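You operate a simulated robot arm through the tools that you are given. There is no shell and no other tool. Be economical: measure what you need, move in short steps, check, and stop when the job is done.

The job below is to be done with a simulated robot arm. You get a single attempt, and the scene is never put back.

Task
Fetch the banded glass and stand it on the jar shelf top.

The check looks at the end state, three seconds after you hand in, the way a careful person would. Anything else that was tipped, shoved, dropped, spilled or broken makes it a failure.

Robot
A 7-joint arm with a two-finger parallel gripper, fixed in place. Base frame: the origin is at the foot of the arm, x ahead of it, y to its left, z up; the work surface is at about z = 87. Readings come in cm, degrees, newtons and seconds.
Its first joint turns from -166.0 to 166.0 degrees. Payload 4.4 kg.
The TCP is the grasp point between the finger pads, 2.3 cm short of the fingertips. In the tool frame z runs along the fingers and y along their closing line. The gripper opens to 9.4 cm. The fingers are 3.8 cm wide and 1 cm thick; the gripper's body (5.4 by 9.6 cm) begins 3.9 cm behind the TCP.
Orientation is that of the tool frame in the base frame, as a unit quaternion [x, y, z, w]. With the fingers straight down and closing along the base's y, the tool's x points along the base's -x, its y along +y and its z along -z.

Tools
- The arm moves only by the tool servo_tool. Its argument "commands" is text: rows parted by semicolons, each of 4 numbers parted by spaces: the shift along the base's x, y, z in mm, then the turn about the base's z in rad. In form: tx ty tz yaw; .... A call has 1 to 10 rows; each row is the pose to reach, as a shift and turn from the pose commanded when the call began. "claw" is the closure, from 0 (fully open) to 1 (shut), set as the call begins (left out, the last holds). Each row takes 0.2 s and may step no farther than 5 cm and 8.6 degrees from the row before; otherwise, or with a gripper value out of range, the whole call is refused. A pose out of reach is approached as far as the arm can. The call stops where the force on the tool passes 40 N (or 10 N more than at its start, if that is more) or the arm is blocked; 0.2 s more then pass. Each finger travels about 7.2 cm/s and halts on what it meets, pressing with about 45 N; the grip force reading is that of the motor and also rises with nothing between the fingers. The clock runs only during rows and for 0.2 s after the last one: add rows that repeat a pose to give the fingers time. The reply holds the time, the measured pose of the TCP, the force on the tool along the base axes, the opening and the grip force, in the units named above and with some noise, and new pictures: "views" is both (left out), scene, wrist or none.
- Cameras (640 x 400 px; columns grow to the right, rows downward): "scene" is fixed at [39.97, 49.85, 166.13]; the picture's right is [-0.75, -0.66, 0.00], its down [-0.32, 0.36, -0.88] and it looks along [0.58, -0.66, -0.48] (base axes); focal length 217 px, centre (320, 200). "wrist" rides on the gripper at [8.7, 1.6, -7.4] in the tool frame; the picture's right is [-0.18, 0.98, 0.00], its down [-0.58, -0.11, -0.81] and it looks along [-0.79, -0.15, 0.59] (tool axes); focal length 243 px, centre (320, 200). There is no depth. A picture from a camera that has moved, and an enlarged one, comes with that camera's place and axes in the base frame and with its lens.
- inspect(camera, box): a new picture of the part [left, top, right, bottom] of that camera's present view, enlarged. No time passes.
- hand_in(): hands the job in; it is judged then, once.

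Go step by step. Nothing tells you positions but the pictures and the camera data: compare them with the known pose of the tool, close in by small moves and look again before you grip or let go. The budget is 90 turns and 200 pictures, counting those below and the enlarged ones. Unless the task says otherwise, let go and move clear before handing in, and close with one line.

The tools are called after "Call:" as a command line: name --argument value ..., lists and objects as JSON in quotes. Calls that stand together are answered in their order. servo_tool: Moves the arm, as the interface text tells. Its arguments: {"type":"object","properties":{"commands":{"type":"string"},"claw":{"type":"number"},"views":{"type":"string","enum":["both","scene","wrist","none"]}},"required":["commands"]} The other tools are called the same way: inspect (camera, box) takes an enlarged picture of a part of a camera's view; hand_in () hands the job in.

At the start:

```text
t: 0.0
position: [64.7, -7.84, 156.26]
tcp_rot: [0.0, 1.0, 0.0, 0.0]
force: [0.0, 0.2, 0.2]
gripper_width: 9.39
gripper_force: 0.0
```

scene: 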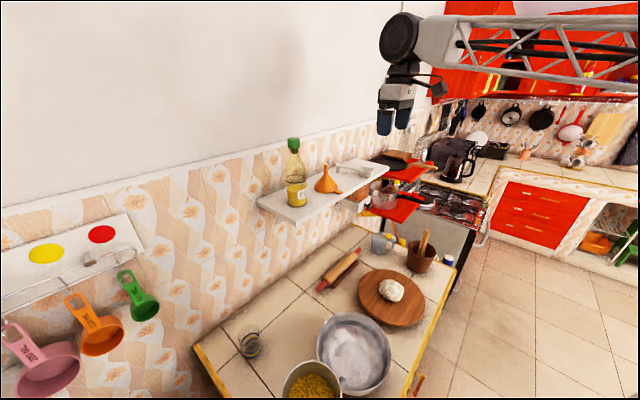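
wrist: 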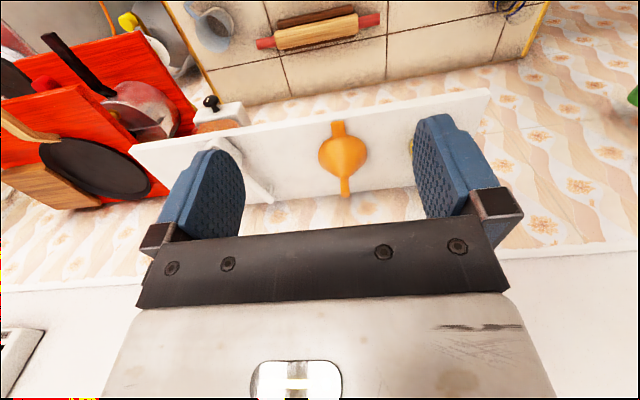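

I see a worktable with a glass-like object near (250,345) in the scene and a shelf with bottle, funnel and something else. I'll enlarge these parts first.

Call:
inspect --camera "scene" --box '[190, 300, 350, 400]'

Call:
inspect --camera "scene" --box '[240, 120, 400, 220]'

Call:
inspect --camera "scene" --box '[340, 200, 500, 300]'

```text
4.00 times, centred on (270, 350) of scene
camera zoom: at [39.97, 49.85, 166.13], right [-0.75, -0.66, 0.0], down [-0.32, 0.36, -0.88], along [0.58, -0.66, -0.48], focal length 868 px, centre (520, -400)
```

zoom: 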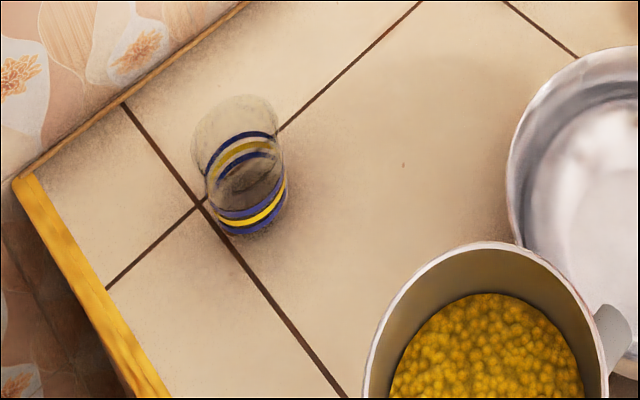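

```text
4.00 times, centred on (320, 170) of scene
camera zoom: at [39.97, 49.85, 166.13], right [-0.75, -0.66, 0.0], down [-0.32, 0.36, -0.88], along [0.58, -0.66, -0.48], focal length 868 px, centre (320, 320)
```

zoom: 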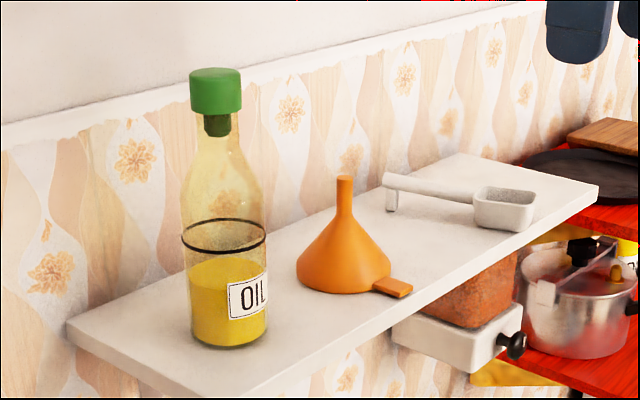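

```text
4.00 times, centred on (420, 250) of scene
camera zoom: at [39.97, 49.85, 166.13], right [-0.75, -0.66, 0.0], down [-0.32, 0.36, -0.88], along [0.58, -0.66, -0.48], focal length 868 px, centre (-80, 0)
```

zoom: 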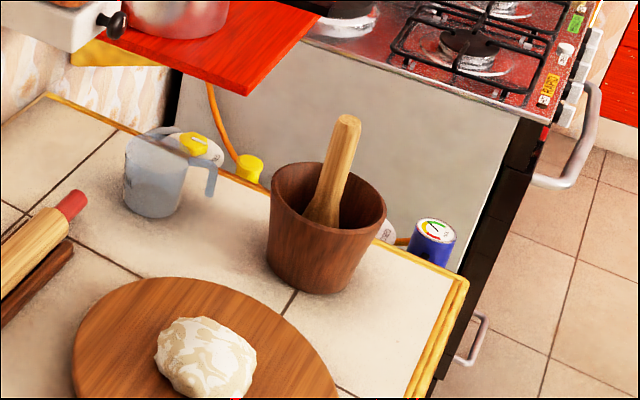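

The banded glass is at about (82, 36) on the worktable, roughly 10 cm tall and 6.5 cm wide. The white wall shelf top is at about z=129, x 81–98. I'll check other candidates for "jar shelf" before moving.

Call:
inspect --camera "wrist" --box '[120, 60, 280, 160]'

Call:
inspect --camera "scene" --box '[340, 120, 500, 220]'

Call:
inspect --camera "scene" --box '[480, 100, 640, 260]'

Call:
inspect --camera "scene" --box '[0, 200, 190, 400]'

```text
4.00 times, centred on (200, 110) of wrist
camera zoom: at [55.94, -6.29, 163.62], right [0.18, 0.98, 0.0], down [0.58, -0.11, 0.81], along [0.79, -0.15, -0.59], focal length 970 px, centre (800, 560)
```

zoom: 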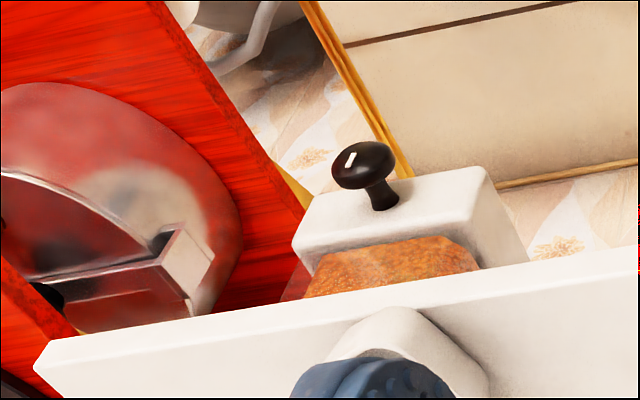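

```text
4.00 times, centred on (420, 170) of scene
camera zoom: at [39.97, 49.85, 166.13], right [-0.75, -0.66, 0.0], down [-0.32, 0.36, -0.88], along [0.58, -0.66, -0.48], focal length 868 px, centre (-80, 320)
```

zoom: 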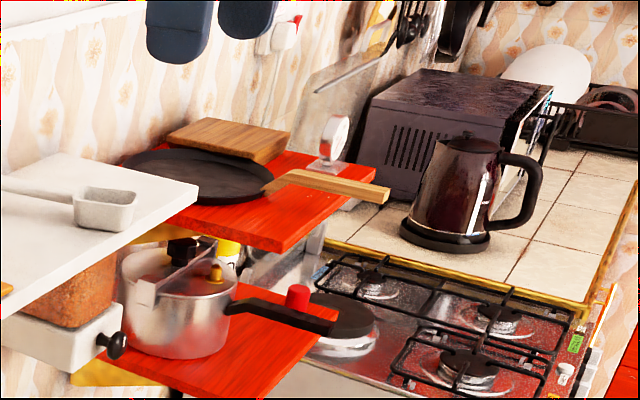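

```text
2.50 times, centred on (560, 180) of scene
camera zoom: at [39.97, 49.85, 166.13], right [-0.75, -0.66, 0.0], down [-0.32, 0.36, -0.88], along [0.58, -0.66, -0.48], focal length 542 px, centre (-280, 250)
```

zoom: 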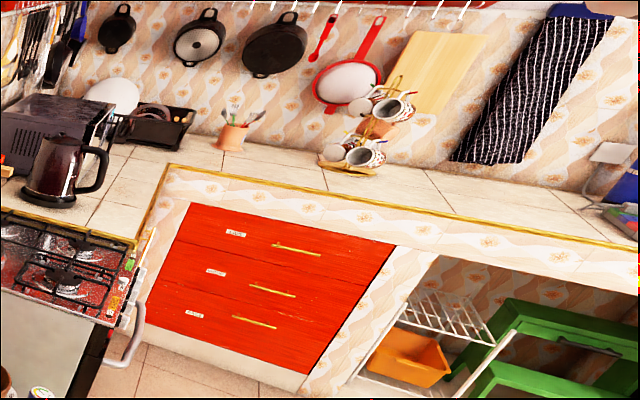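

```text
2.00 times, centred on (95, 300) of scene
camera zoom: at [39.97, 49.85, 166.13], right [-0.75, -0.66, 0.0], down [-0.32, 0.36, -0.88], along [0.58, -0.66, -0.48], focal length 434 px, centre (770, 0)
```

zoom: 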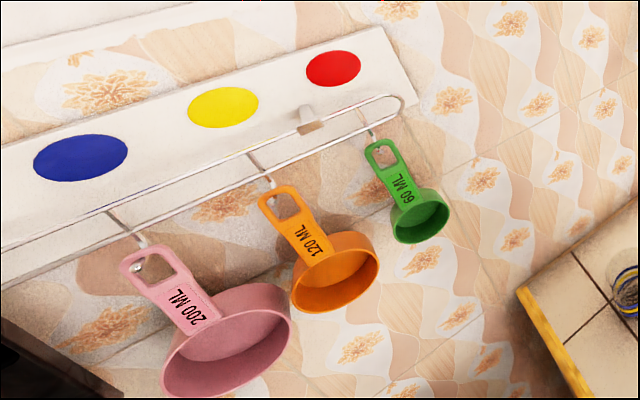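

The white wall shelf (jar drawer underneath) is the jar shelf. I'll first swing over in +y, well in front of the oil bottle.

Call:
servo_tool --commands "0 45 0 0; 0 90 0 0; 0 135 0 0; 0 180 0 0; 0 225 0 0; 0 270 0 0; 0 315 0 0; 0 360 0 0; 0 400 0 0; 0 430 0 0" --claw 0 --views "both"

```text
t: 2.2
position: [64.54, 34.87, 156.07]
tcp_rot: [0.0, 1.0, 0.0, 0.0]
force: [-0.1, -0.5, -0.3]
gripper_width: 9.39
gripper_force: 0.1
camera wrist: at [55.83, 36.37, 163.47], right [0.18, 0.98, 0.0], down [0.58, -0.11, 0.81], along [0.79, -0.15, -0.59], focal length 243 px, centre (320, 200)
```

scene: 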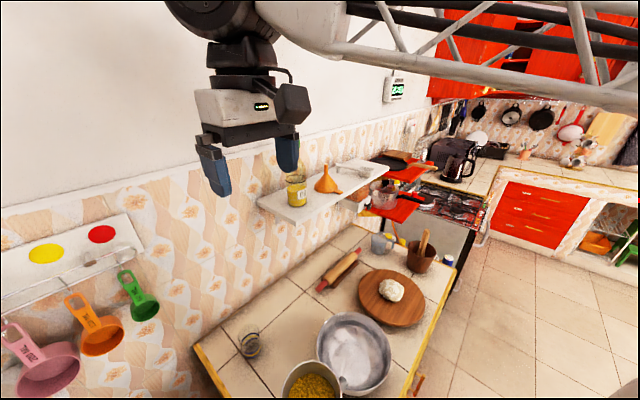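
wrist: 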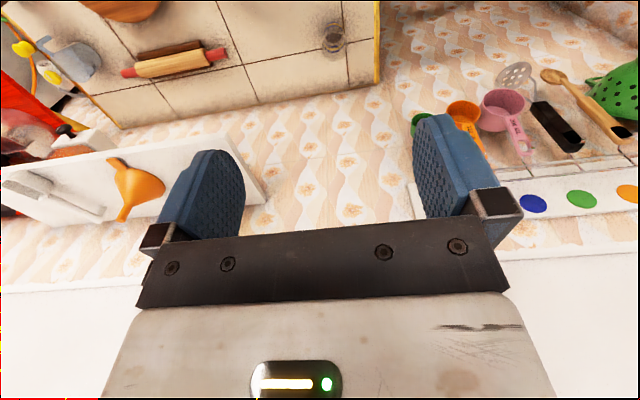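

Nothing is in the way between here and the glass. I'll approach over it and descend to z≈112 to look again.

Call:
servo_tool --commands "20 0 -45 0; 40 0 -90 0; 60 0 -135 0; 80 0 -180 0; 100 0 -225 0; 120 0 -270 0; 140 0 -315 0; 150 0 -360 0; 150 0 -400 0; 150 0 -440 0"

```text
t: 4.4
position: [79.18, 34.77, 111.73]
tcp_rot: [0.0, 1.0, 0.0, 0.001]
force: [0.6, 0.4, 0.3]
gripper_width: 9.38
gripper_force: 0.0
camera wrist: at [70.56, 36.43, 119.18], right [0.18, 0.98, 0.0], down [0.58, -0.11, 0.81], along [0.79, -0.15, -0.59], focal length 243 px, centre (320, 200)
```

scene: 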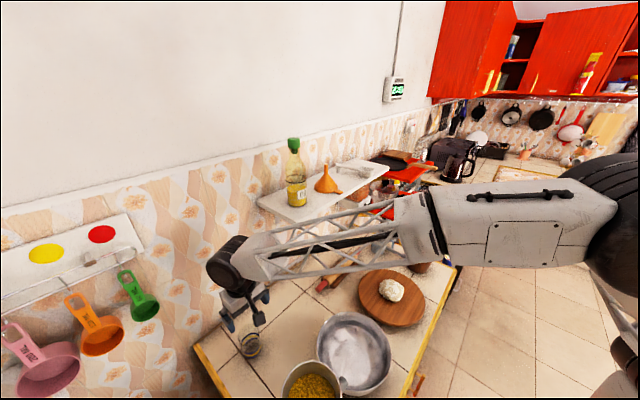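
wrist: 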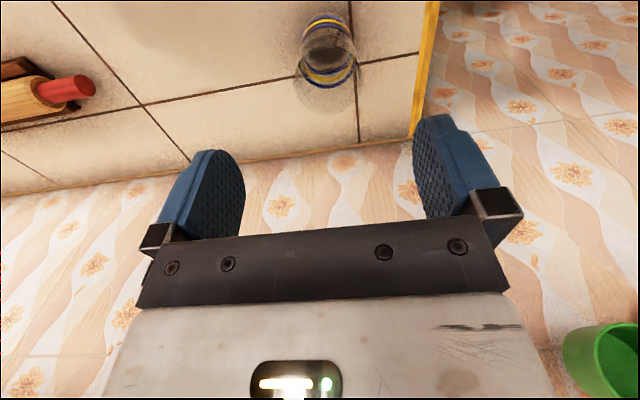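

Call:
inspect --camera "wrist" --box '[260, 0, 420, 120]'

Call:
inspect --camera "scene" --box '[190, 270, 310, 370]'

```text
3.33 times, centred on (340, 60) of wrist
camera zoom: at [70.56, 36.43, 119.18], right [0.18, 0.98, 0.0], down [0.58, -0.11, 0.81], along [0.79, -0.15, -0.59], focal length 809 px, centre (253, 667)
```

zoom: 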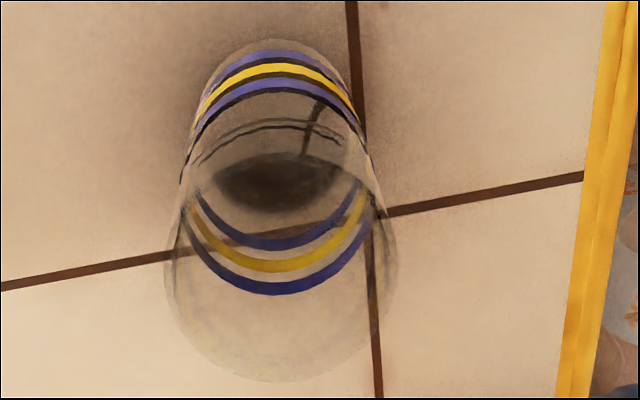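

```text
4.00 times, centred on (250, 320) of scene
camera zoom: at [39.97, 49.85, 166.13], right [-0.75, -0.66, 0.0], down [-0.32, 0.36, -0.88], along [0.58, -0.66, -0.48], focal length 868 px, centre (600, -280)
```

zoom: 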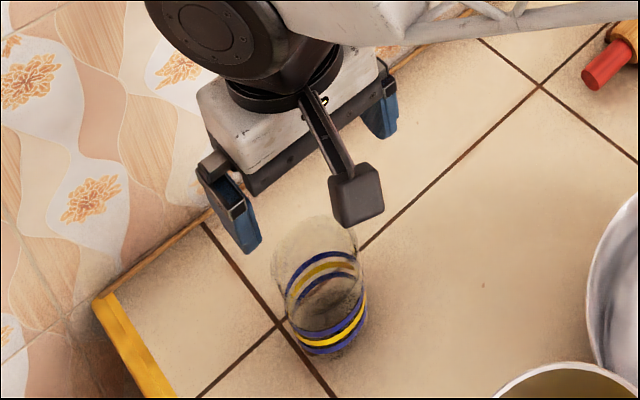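

The glass is upright and empty, centre near (82.5, 35.4), rim at z≈96.5. I'll align above it and stop at about z=102 to check.

Call:
servo_tool --commands "17 3 0 0; 33 6 0 0; 33 6 -40 0; 33 6 -80 0; 33 6 -80 0"

Call:
inspect --camera "scene" --box '[190, 270, 310, 370]'

Call:
inspect --camera "wrist" --box '[200, 0, 460, 160]'

```text
t: 5.6
position: [82.8, 35.48, 103.9]
tcp_rot: [0.001, 1.0, 0.0, -0.001]
force: [0.7, -0.3, 0.0]
gripper_width: 9.39
gripper_force: 0.1
camera wrist: at [74.08, 37.08, 111.29], right [0.18, 0.98, 0.0], down [0.58, -0.11, 0.81], along [0.79, -0.15, -0.59], focal length 243 px, centre (320, 200)
```

scene: 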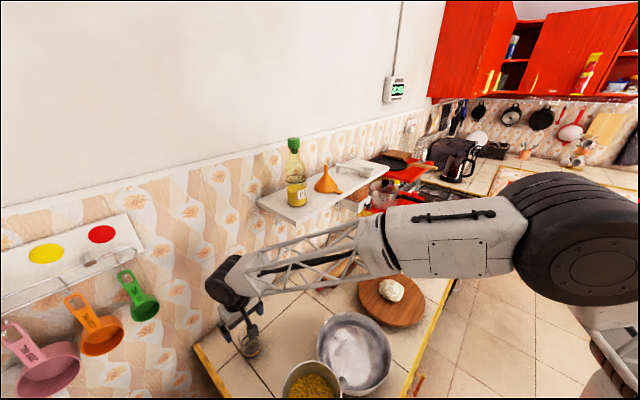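
wrist: 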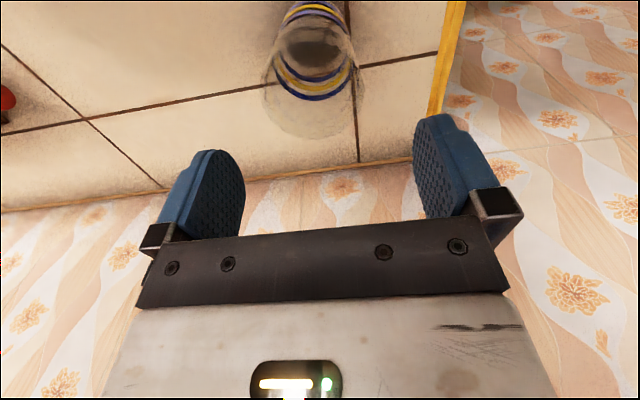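

```text
4.00 times, centred on (250, 320) of scene
camera zoom: at [39.97, 49.85, 166.13], right [-0.75, -0.66, 0.0], down [-0.32, 0.36, -0.88], along [0.58, -0.66, -0.48], focal length 868 px, centre (600, -280)
```

zoom: 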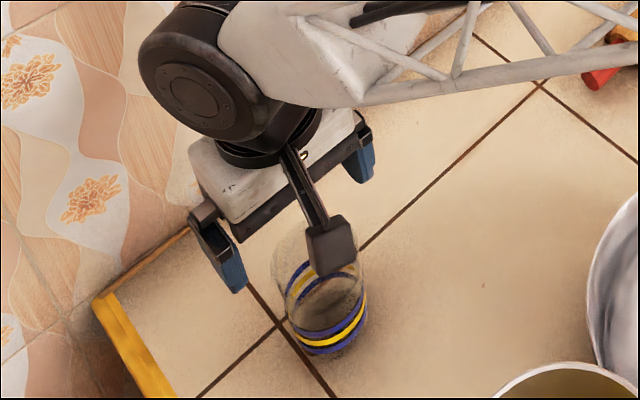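

```text
2.46 times, centred on (330, 80) of wrist
camera zoom: at [74.08, 37.08, 111.29], right [0.18, 0.98, 0.0], down [0.58, -0.11, 0.81], along [0.79, -0.15, -0.59], focal length 597 px, centre (295, 495)
```

zoom: 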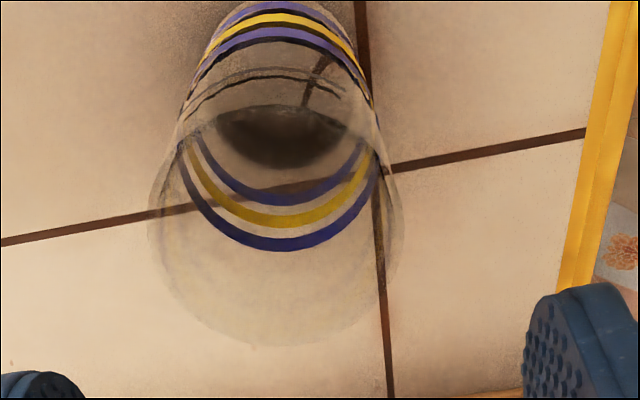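

Refined by two views: rim centre near (82.1, 35.2), rim z≈97.5, radius ~3.1. I descend around it with the palm kept about 1.5 cm above the rim.

Call:
servo_tool --commands "-6 -3 0 0; -6 -3 -30 0; -6 -3 -60 0; -6 -3 -86 0; -6 -3 -86 0"

Call:
inspect --camera "scene" --box '[190, 290, 310, 370]'

Call:
inspect --camera "wrist" --box '[140, 0, 520, 240]'

```text
t: 6.8
position: [82.21, 35.3, 95.44]
tcp_rot: [0.001, 1.0, 0.0, -0.001]
force: [-0.4, 0.4, 0.2]
gripper_width: 9.37
gripper_force: 0.0
camera wrist: at [73.56, 36.96, 102.92], right [0.18, 0.98, 0.0], down [0.58, -0.11, 0.81], along [0.79, -0.15, -0.59], focal length 243 px, centre (320, 200)
```

scene: 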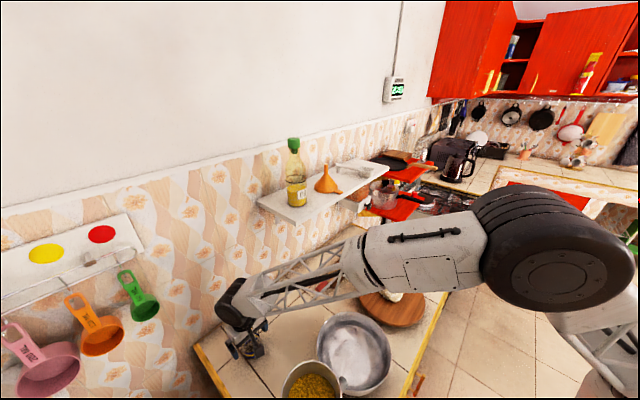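
wrist: 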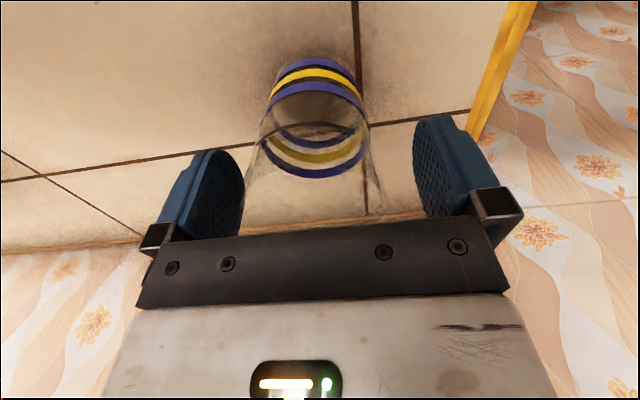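

```text
5.00 times, centred on (250, 330) of scene
camera zoom: at [39.97, 49.85, 166.13], right [-0.75, -0.66, 0.0], down [-0.32, 0.36, -0.88], along [0.58, -0.66, -0.48], focal length 1085 px, centre (670, -450)
```

zoom: 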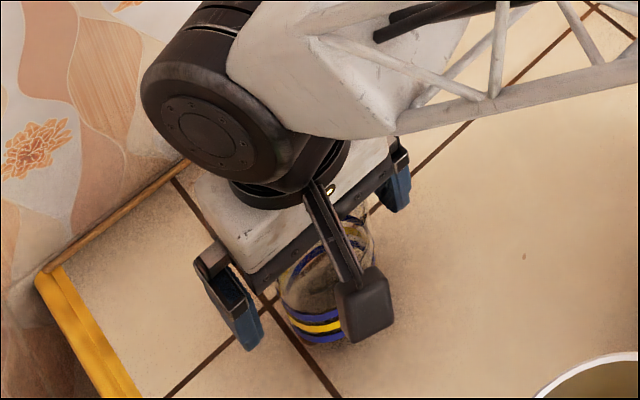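

```text
1.67 times, centred on (330, 120) of wrist
camera zoom: at [73.56, 36.96, 102.92], right [0.18, 0.98, 0.0], down [0.58, -0.11, 0.81], along [0.79, -0.15, -0.59], focal length 404 px, centre (303, 333)
```

zoom: 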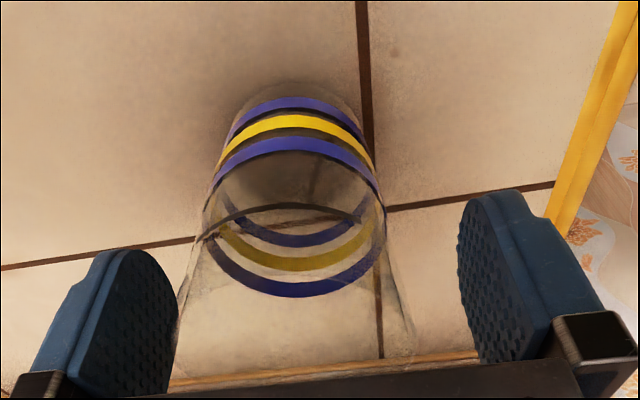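

The glass sits between the pads, offset about 2 mm toward −y. I'll correct that and close.

Call:
servo_tool --commands "0 -2 0 0; 0 -2 0 0" --views "none"

Call:
servo_tool --commands "0 0 0 0; 0 0 0 0; 0 0 0 0; 0 0 0 0; 0 0 0 0" --claw 0.6

```text
t: 7.4
position: [82.09, 35.28, 95.52]
tcp_rot: [0.0, 1.0, 0.0, 0.0]
force: [0.2, 0.5, 1.2]
gripper_width: 9.4
gripper_force: 0.0
```

```text
t: 8.6
position: [82.21, 35.27, 95.55]
tcp_rot: [0.0, 1.0, 0.0, 0.0]
force: [1.4, -1.0, 1.6]
gripper_width: 6.82
gripper_force: 44.7
camera wrist: at [73.53, 36.83, 102.98], right [0.18, 0.98, 0.0], down [0.58, -0.11, 0.81], along [0.79, -0.15, -0.59], focal length 243 px, centre (320, 200)
```

scene: 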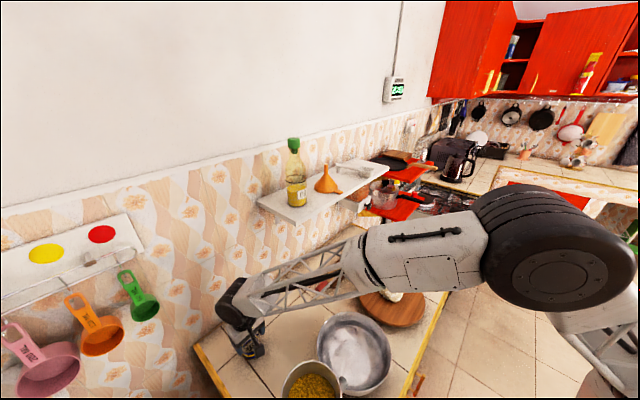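
wrist: 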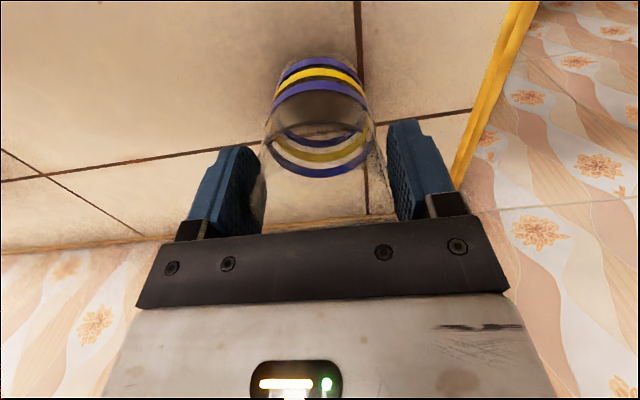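

Gripped at 6.8 cm. Lifting 4 cm straight up and checking it holds.

Call:
servo_tool --commands "0 0 10 0; 0 0 25 0; 0 0 40 0; 0 0 60 0; 0 0 60 0"

```text
t: 9.8
position: [82.29, 35.35, 101.58]
tcp_rot: [0.001, 1.0, 0.0, 0.0]
force: [0.0, 0.2, -1.8]
gripper_width: 6.77
gripper_force: 45.0
camera wrist: at [73.66, 37.07, 108.99], right [0.18, 0.98, 0.0], down [0.58, -0.11, 0.81], along [0.79, -0.15, -0.59], focal length 243 px, centre (320, 200)
```

scene: 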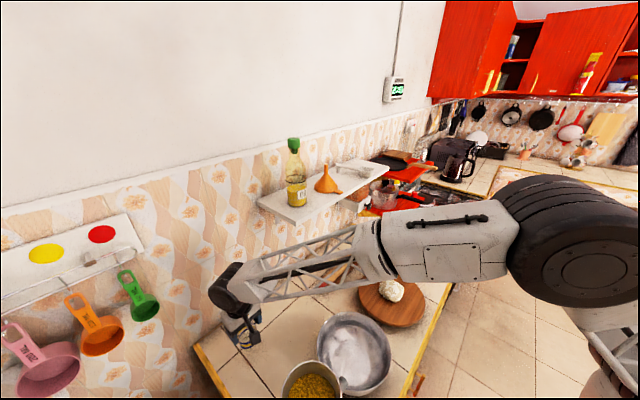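
wrist: 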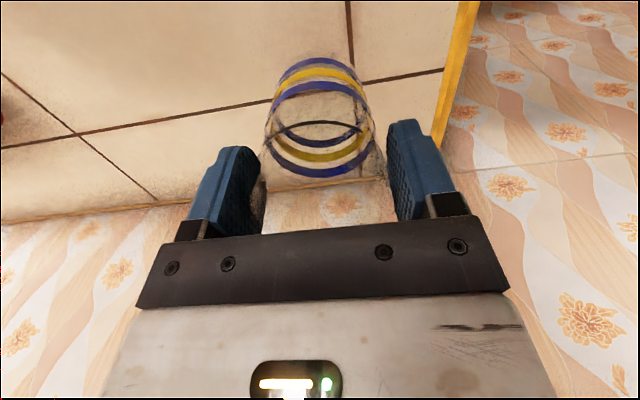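

The glass is held and lifted. I'll back out the way I came, up and toward the base.

Call:
servo_tool --commands "-15 0 47 0; -30 0 94 0; -45 0 141 0; -60 0 188 0; -75 0 235 0; -90 0 282 0; -105 0 329 0; -120 0 376 0; -135 0 423 0; -150 0 470 0" --views "none"

Call:
servo_tool --commands "-5 -45 5 0; -10 -90 10 0; -15 -138 15 0; -15 -186 20 0; -15 -234 25 0; -15 -282 30 0; -15 -330 30 0; -15 -378 30 0; -15 -426 30 0; -15 -470 30 0" --views "scene"

```text
t: 12.0
position: [67.84, 35.31, 148.78]
tcp_rot: [0.0, 1.0, -0.001, 0.0]
force: [-0.1, 0.3, -2.2]
gripper_width: 6.8
gripper_force: 44.7
```

```text
t: 14.2
position: [66.11, -11.91, 151.57]
tcp_rot: [0.0, 1.0, -0.001, 0.0]
force: [0.3, -0.1, -2.3]
gripper_width: 6.77
gripper_force: 44.5
```

scene: 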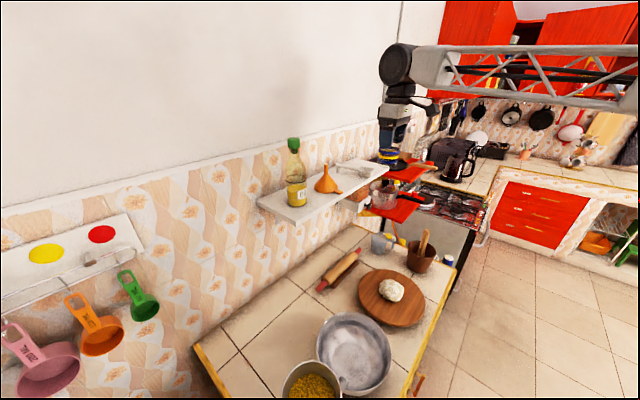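

Now over to y≈−20 and a look at the gap between the funnel and the scoop.

Call:
servo_tool --commands "0 -40 0 0; 0 -80 0 0; 0 -80 0 0"

Call:
inspect --camera "wrist" --box '[120, 40, 520, 240]'

```text
t: 15.0
position: [66.12, -19.87, 151.69]
tcp_rot: [0.001, 1.0, 0.0, 0.001]
force: [-0.1, -0.1, -1.9]
gripper_width: 6.8
gripper_force: 45.2
camera wrist: at [57.43, -18.18, 159.06], right [0.18, 0.98, 0.0], down [0.58, -0.11, 0.81], along [0.79, -0.15, -0.59], focal length 243 px, centre (320, 200)
```

scene: 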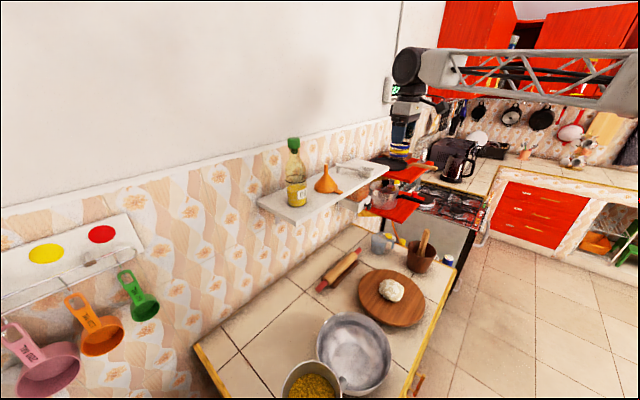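
wrist: 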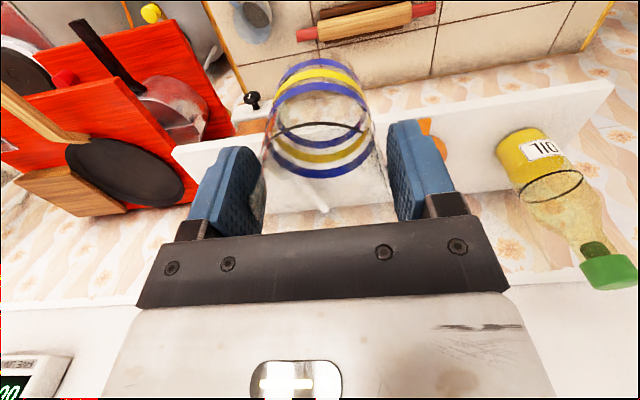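

```text
1.60 times, centred on (320, 140) of wrist
camera zoom: at [57.43, -18.18, 159.06], right [0.18, 0.98, 0.0], down [0.58, -0.11, 0.81], along [0.79, -0.15, -0.59], focal length 388 px, centre (320, 296)
```

zoom: 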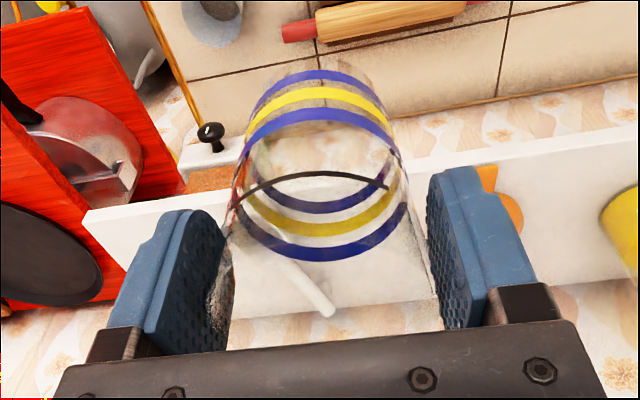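

The gap's centre is near (86, −20), with the funnel edge at y≈−12.5 and the scoop at y≈−28. I'll move over it at height and check.

Call:
servo_tool --commands "40 0 0 0; 80 0 0 0; 120 0 0 0; 160 0 0 0; 200 0 0 0; 200 0 -30 0; 200 0 -60 0; 200 0 -60 0"

Call:
inspect --camera "scene" --box '[300, 100, 440, 220]'

Call:
inspect --camera "wrist" --box '[120, 20, 520, 240]'

```text
t: 16.8
position: [85.94, -19.94, 145.34]
tcp_rot: [0.0, 1.0, 0.0, 0.0]
force: [0.6, 0.1, -1.4]
gripper_width: 6.76
gripper_force: 45.2
camera wrist: at [77.3, -18.43, 152.89], right [0.18, 0.98, 0.0], down [0.58, -0.11, 0.81], along [0.79, -0.15, -0.59], focal length 243 px, centre (320, 200)
```

scene: 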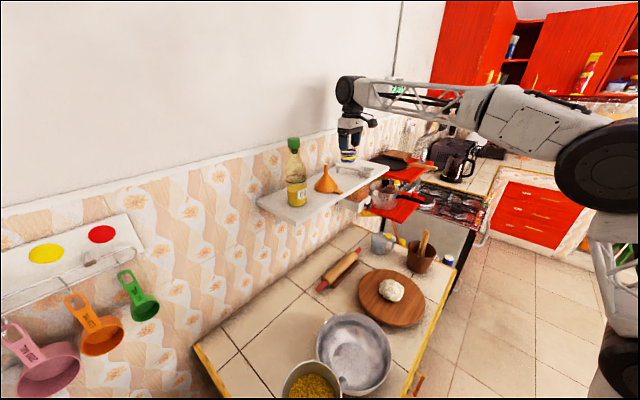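
wrist: 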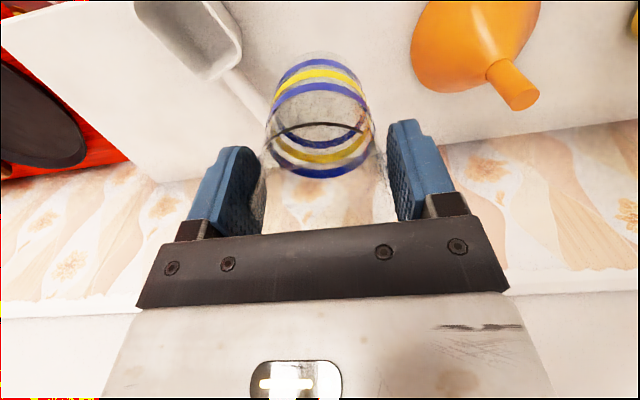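

```text
3.33 times, centred on (370, 160) of scene
camera zoom: at [39.97, 49.85, 166.13], right [-0.75, -0.66, 0.0], down [-0.32, 0.36, -0.88], along [0.58, -0.66, -0.48], focal length 723 px, centre (153, 333)
```

zoom: 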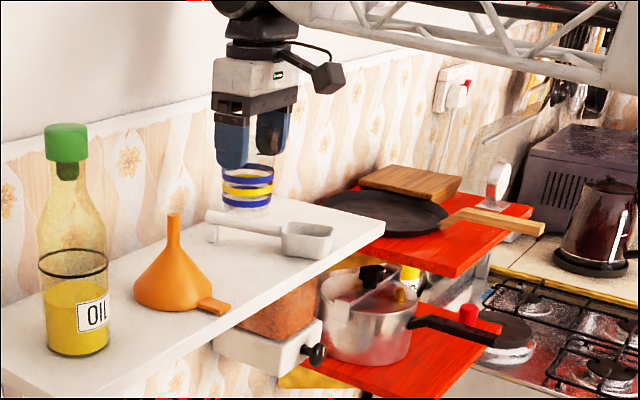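

```text
1.60 times, centred on (320, 130) of wrist
camera zoom: at [77.3, -18.43, 152.89], right [0.18, 0.98, 0.0], down [0.58, -0.11, 0.81], along [0.79, -0.15, -0.59], focal length 388 px, centre (320, 312)
```

zoom: 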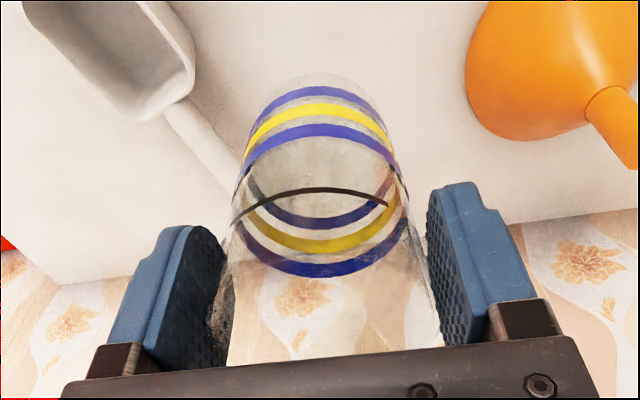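

Refined: clear span at the landing spot is y −25 to −12.3, so I'll shift to y≈−18.8 and come down to about 1.5 cm above the shelf.

Call:
servo_tool --commands "2 11 0 0; 2 11 -20 0; 2 11 -40 0; 2 11 -55 0; 2 11 -55 0"

Call:
inspect --camera "scene" --box '[310, 120, 410, 200]'

Call:
inspect --camera "wrist" --box '[120, 0, 520, 240]'

```text
t: 18.0
position: [86.09, -18.69, 140.05]
tcp_rot: [-0.001, 1.0, 0.0, 0.001]
force: [0.3, 0.1, -2.2]
gripper_width: 6.77
gripper_force: 44.5
camera wrist: at [77.31, -17.13, 147.43], right [0.18, 0.98, 0.0], down [0.58, -0.11, 0.81], along [0.79, -0.15, -0.59], focal length 243 px, centre (320, 200)
```

scene: 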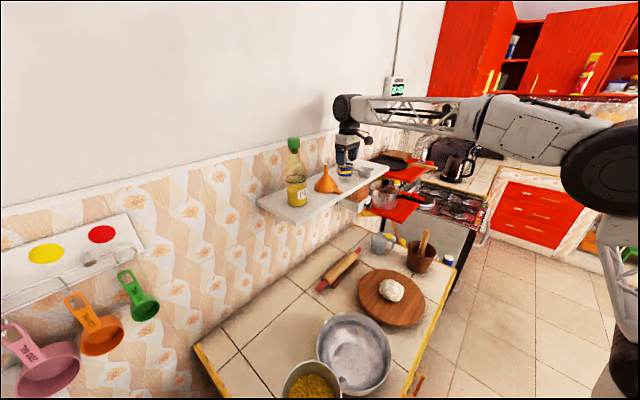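
wrist: 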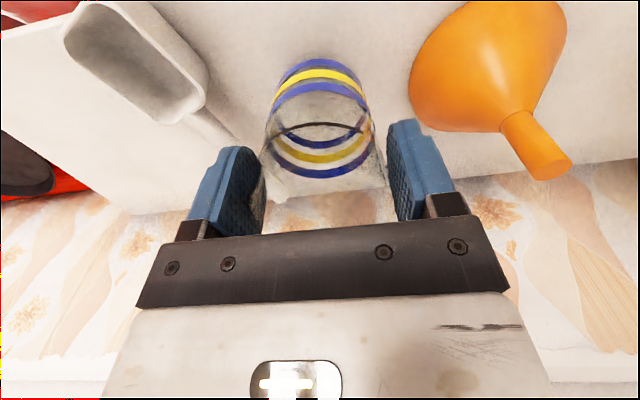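

```text
5.00 times, centred on (360, 160) of scene
camera zoom: at [39.97, 49.85, 166.13], right [-0.75, -0.66, 0.0], down [-0.32, 0.36, -0.88], along [0.58, -0.66, -0.48], focal length 1085 px, centre (120, 400)
```

zoom: 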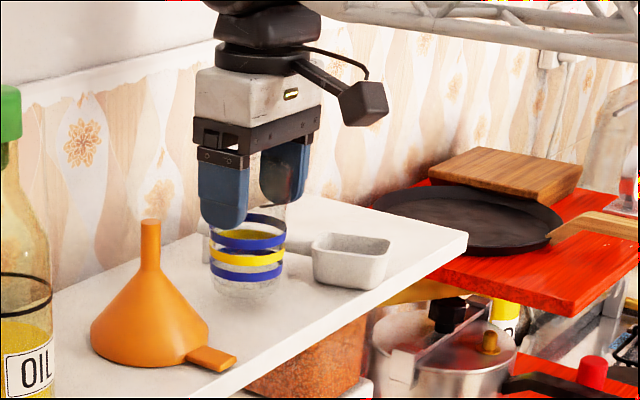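

```text
1.60 times, centred on (320, 120) of wrist
camera zoom: at [77.31, -17.13, 147.43], right [0.18, 0.98, 0.0], down [0.58, -0.11, 0.81], along [0.79, -0.15, -0.59], focal length 388 px, centre (320, 328)
```

zoom: 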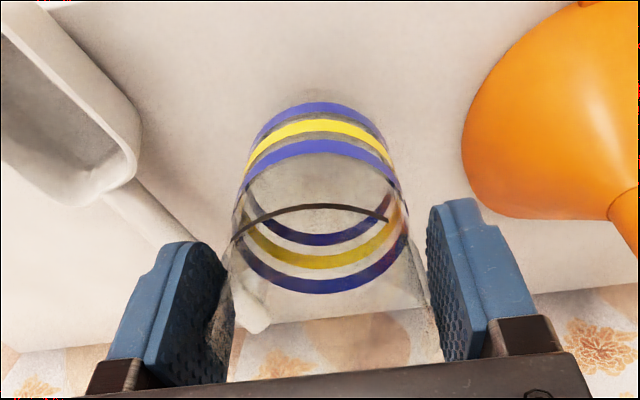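

Clearances look good on both sides. Lowering gently now to find contact.

Call:
servo_tool --commands "0 0 -4 0; 0 0 -8 0; 0 0 -12 0; 0 0 -12 0" --views "none"

Call:
inspect --camera "scene" --box '[330, 140, 380, 190]'

```text
t: 19.0
position: [86.15, -18.7, 138.82]
tcp_rot: [0.001, 1.0, 0.0, 0.0]
force: [-0.5, 0.3, -1.3]
gripper_width: 6.79
gripper_force: 45.0
```

```text
8.00 times, centred on (355, 165) of scene
camera zoom: at [39.97, 49.85, 166.13], right [-0.75, -0.66, 0.0], down [-0.32, 0.36, -0.88], along [0.58, -0.66, -0.48], focal length 1736 px, centre (40, 480)
```

zoom: 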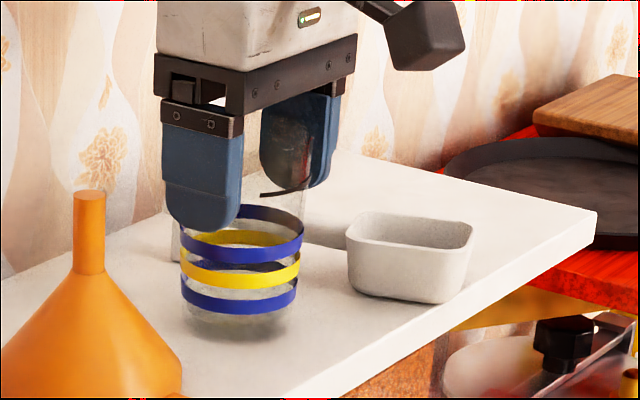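

Call:
servo_tool --commands "0 0 -2 0; 0 0 -4 0; 0 0 -4 0" --views "none"

Call:
servo_tool --commands "0 0 -2 0; 0 0 -4 0; 0 0 -4 0" --views "none"

Call:
inspect --camera "scene" --box '[330, 140, 380, 190]'

```text
t: 19.8
position: [86.13, -18.79, 138.52]
tcp_rot: [0.0, 1.0, 0.0, 0.001]
force: [-1.4, 2.3, 5.8]
gripper_width: 6.78
gripper_force: 44.8
```

```text
t: 20.6
position: [86.06, -18.84, 138.15]
tcp_rot: [0.0, 1.0, 0.0, 0.001]
force: [-2.4, -8.9, 30.6]
gripper_width: 6.79
gripper_force: 44.7
```

```text
8.00 times, centred on (355, 165) of scene
camera zoom: at [39.97, 49.85, 166.13], right [-0.75, -0.66, 0.0], down [-0.32, 0.36, -0.88], along [0.58, -0.66, -0.48], focal length 1736 px, centre (40, 480)
```

zoom: 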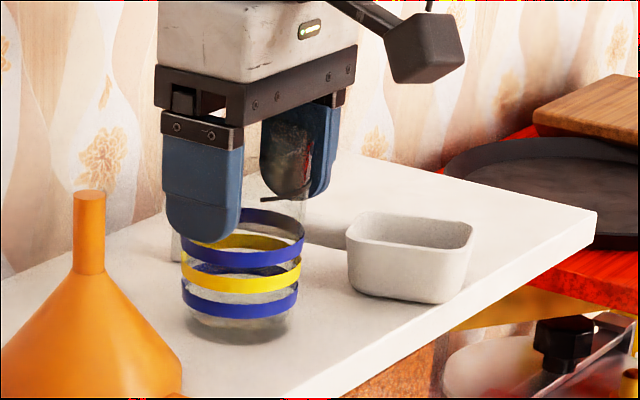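

Contact is made at TCP z≈138.5 and I'm pressing at 30 N. I'll ease back up 4 mm to light contact, then open.

Call:
servo_tool --commands "0 0 2 0; 0 0 3.5 0; 0 0 3.5 0" --views "none"

```text
t: 21.4
position: [86.12, -18.64, 138.21]
tcp_rot: [0.0, 1.0, 0.0, 0.0]
force: [0.7, 0.3, -1.7]
gripper_width: 6.77
gripper_force: 45.1
```

The glass slid slightly in the grip and is now just at the shelf; I'll ease down a hair to light contact.

Call:
servo_tool --commands "0 0 -1 0; 0 0 -1.5 0; 0 0 -1.5 0" --views "none"

```text
t: 22.2
position: [85.99, -18.72, 138.38]
tcp_rot: [0.001, 1.0, -0.001, 0.0]
force: [0.4, 0.1, -1.5]
gripper_width: 6.8
gripper_force: 44.8
```

Call:
servo_tool --commands "0 0 -1 0; 0 0 -1 0" --views "none"

```text
t: 22.8
position: [86.06, -18.67, 138.24]
tcp_rot: [0.0, 1.0, 0.0, 0.0]
force: [-0.1, -3.1, 8.6]
gripper_width: 6.77
gripper_force: 45.2
```

Light contact (about 9 N). Opening partway.

Call:
servo_tool --commands "0 0 0 0; 0 0 0 0; 0 0 0 0" --claw 0.12

Call:
inspect --camera "scene" --box '[330, 140, 380, 190]'

```text
t: 23.6
position: [86.22, -18.65, 138.09]
tcp_rot: [0.001, 1.0, 0.0, 0.0]
force: [-0.9, 0.3, -0.5]
gripper_width: 8.27
gripper_force: 0.0
camera wrist: at [77.47, -17.04, 145.53], right [0.18, 0.98, 0.0], down [0.58, -0.11, 0.81], along [0.79, -0.15, -0.59], focal length 243 px, centre (320, 200)
```

scene: 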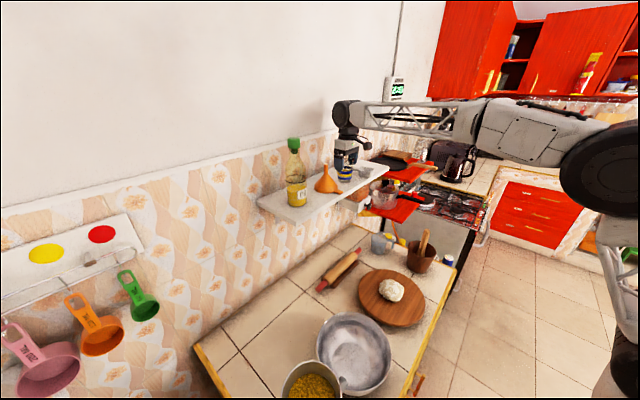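
wrist: 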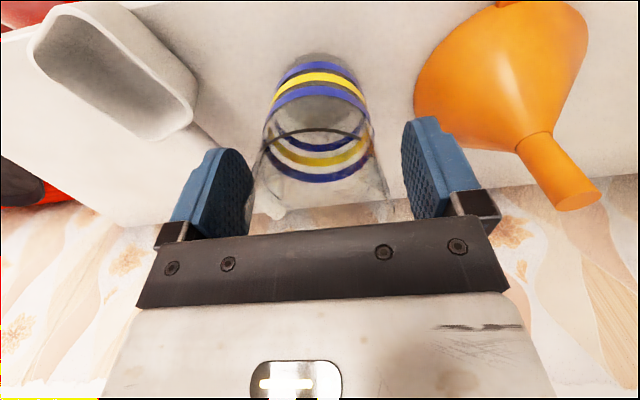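

```text
8.00 times, centred on (355, 165) of scene
camera zoom: at [39.97, 49.85, 166.13], right [-0.75, -0.66, 0.0], down [-0.32, 0.36, -0.88], along [0.58, -0.66, -0.48], focal length 1736 px, centre (40, 480)
```

zoom: 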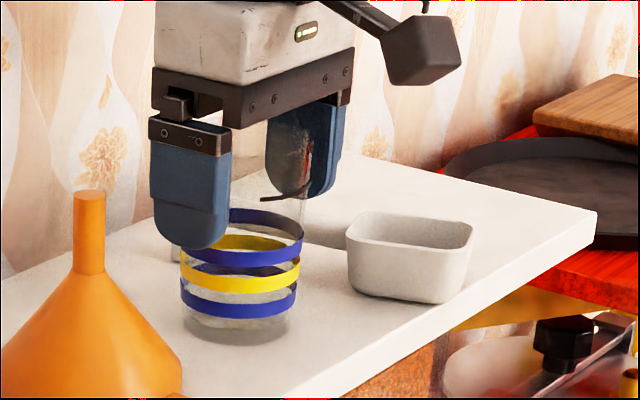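

The glass stands free on the shelf. I'll rise straight up, then draw back.

Call:
servo_tool --commands "0 0 10 0; 0 0 30 0; 0 0 60 0; 0 0 100 0; 0 0 140 0; -40 0 160 0; -80 0 160 0; -120 0 160 0; -160 0 160 0; -160 0 160 0"

Call:
inspect --camera "scene" --box '[270, 110, 410, 220]'

```text
t: 25.8
position: [69.96, -18.51, 154.19]
tcp_rot: [0.0, 1.0, 0.0, 0.0]
force: [0.8, 0.6, -0.3]
gripper_width: 8.26
gripper_force: 0.1
camera wrist: at [61.28, -16.82, 161.6], right [0.18, 0.98, 0.0], down [0.58, -0.11, 0.81], along [0.79, -0.15, -0.59], focal length 243 px, centre (320, 200)
```

scene: 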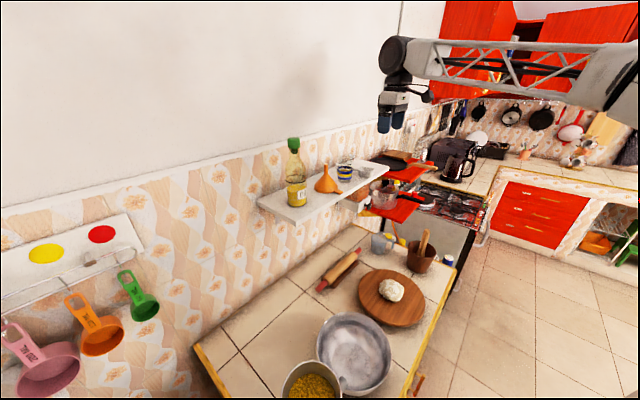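
wrist: 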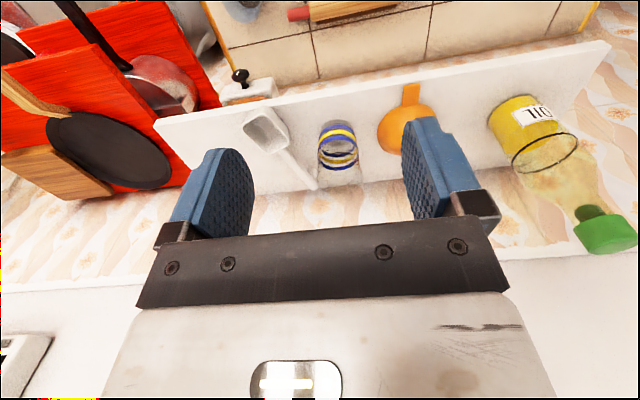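

```text
3.64 times, centred on (340, 165) of scene
camera zoom: at [39.97, 49.85, 166.13], right [-0.75, -0.66, 0.0], down [-0.32, 0.36, -0.88], along [0.58, -0.66, -0.48], focal length 789 px, centre (247, 327)
```

zoom: 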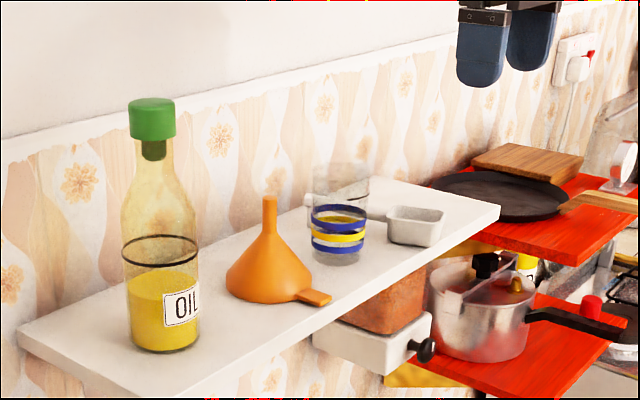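

The glass stands upright on the shelf top, its neighbours look untouched and the arm is clear. Handing in.

Call:
hand_in

```text
The job is handed in.
```

The banded glass is standing upright on top of the white wall shelf, which I took to be the jar shelf, between the funnel and the scoop; nothing else looked disturbed, and the job is handed in.
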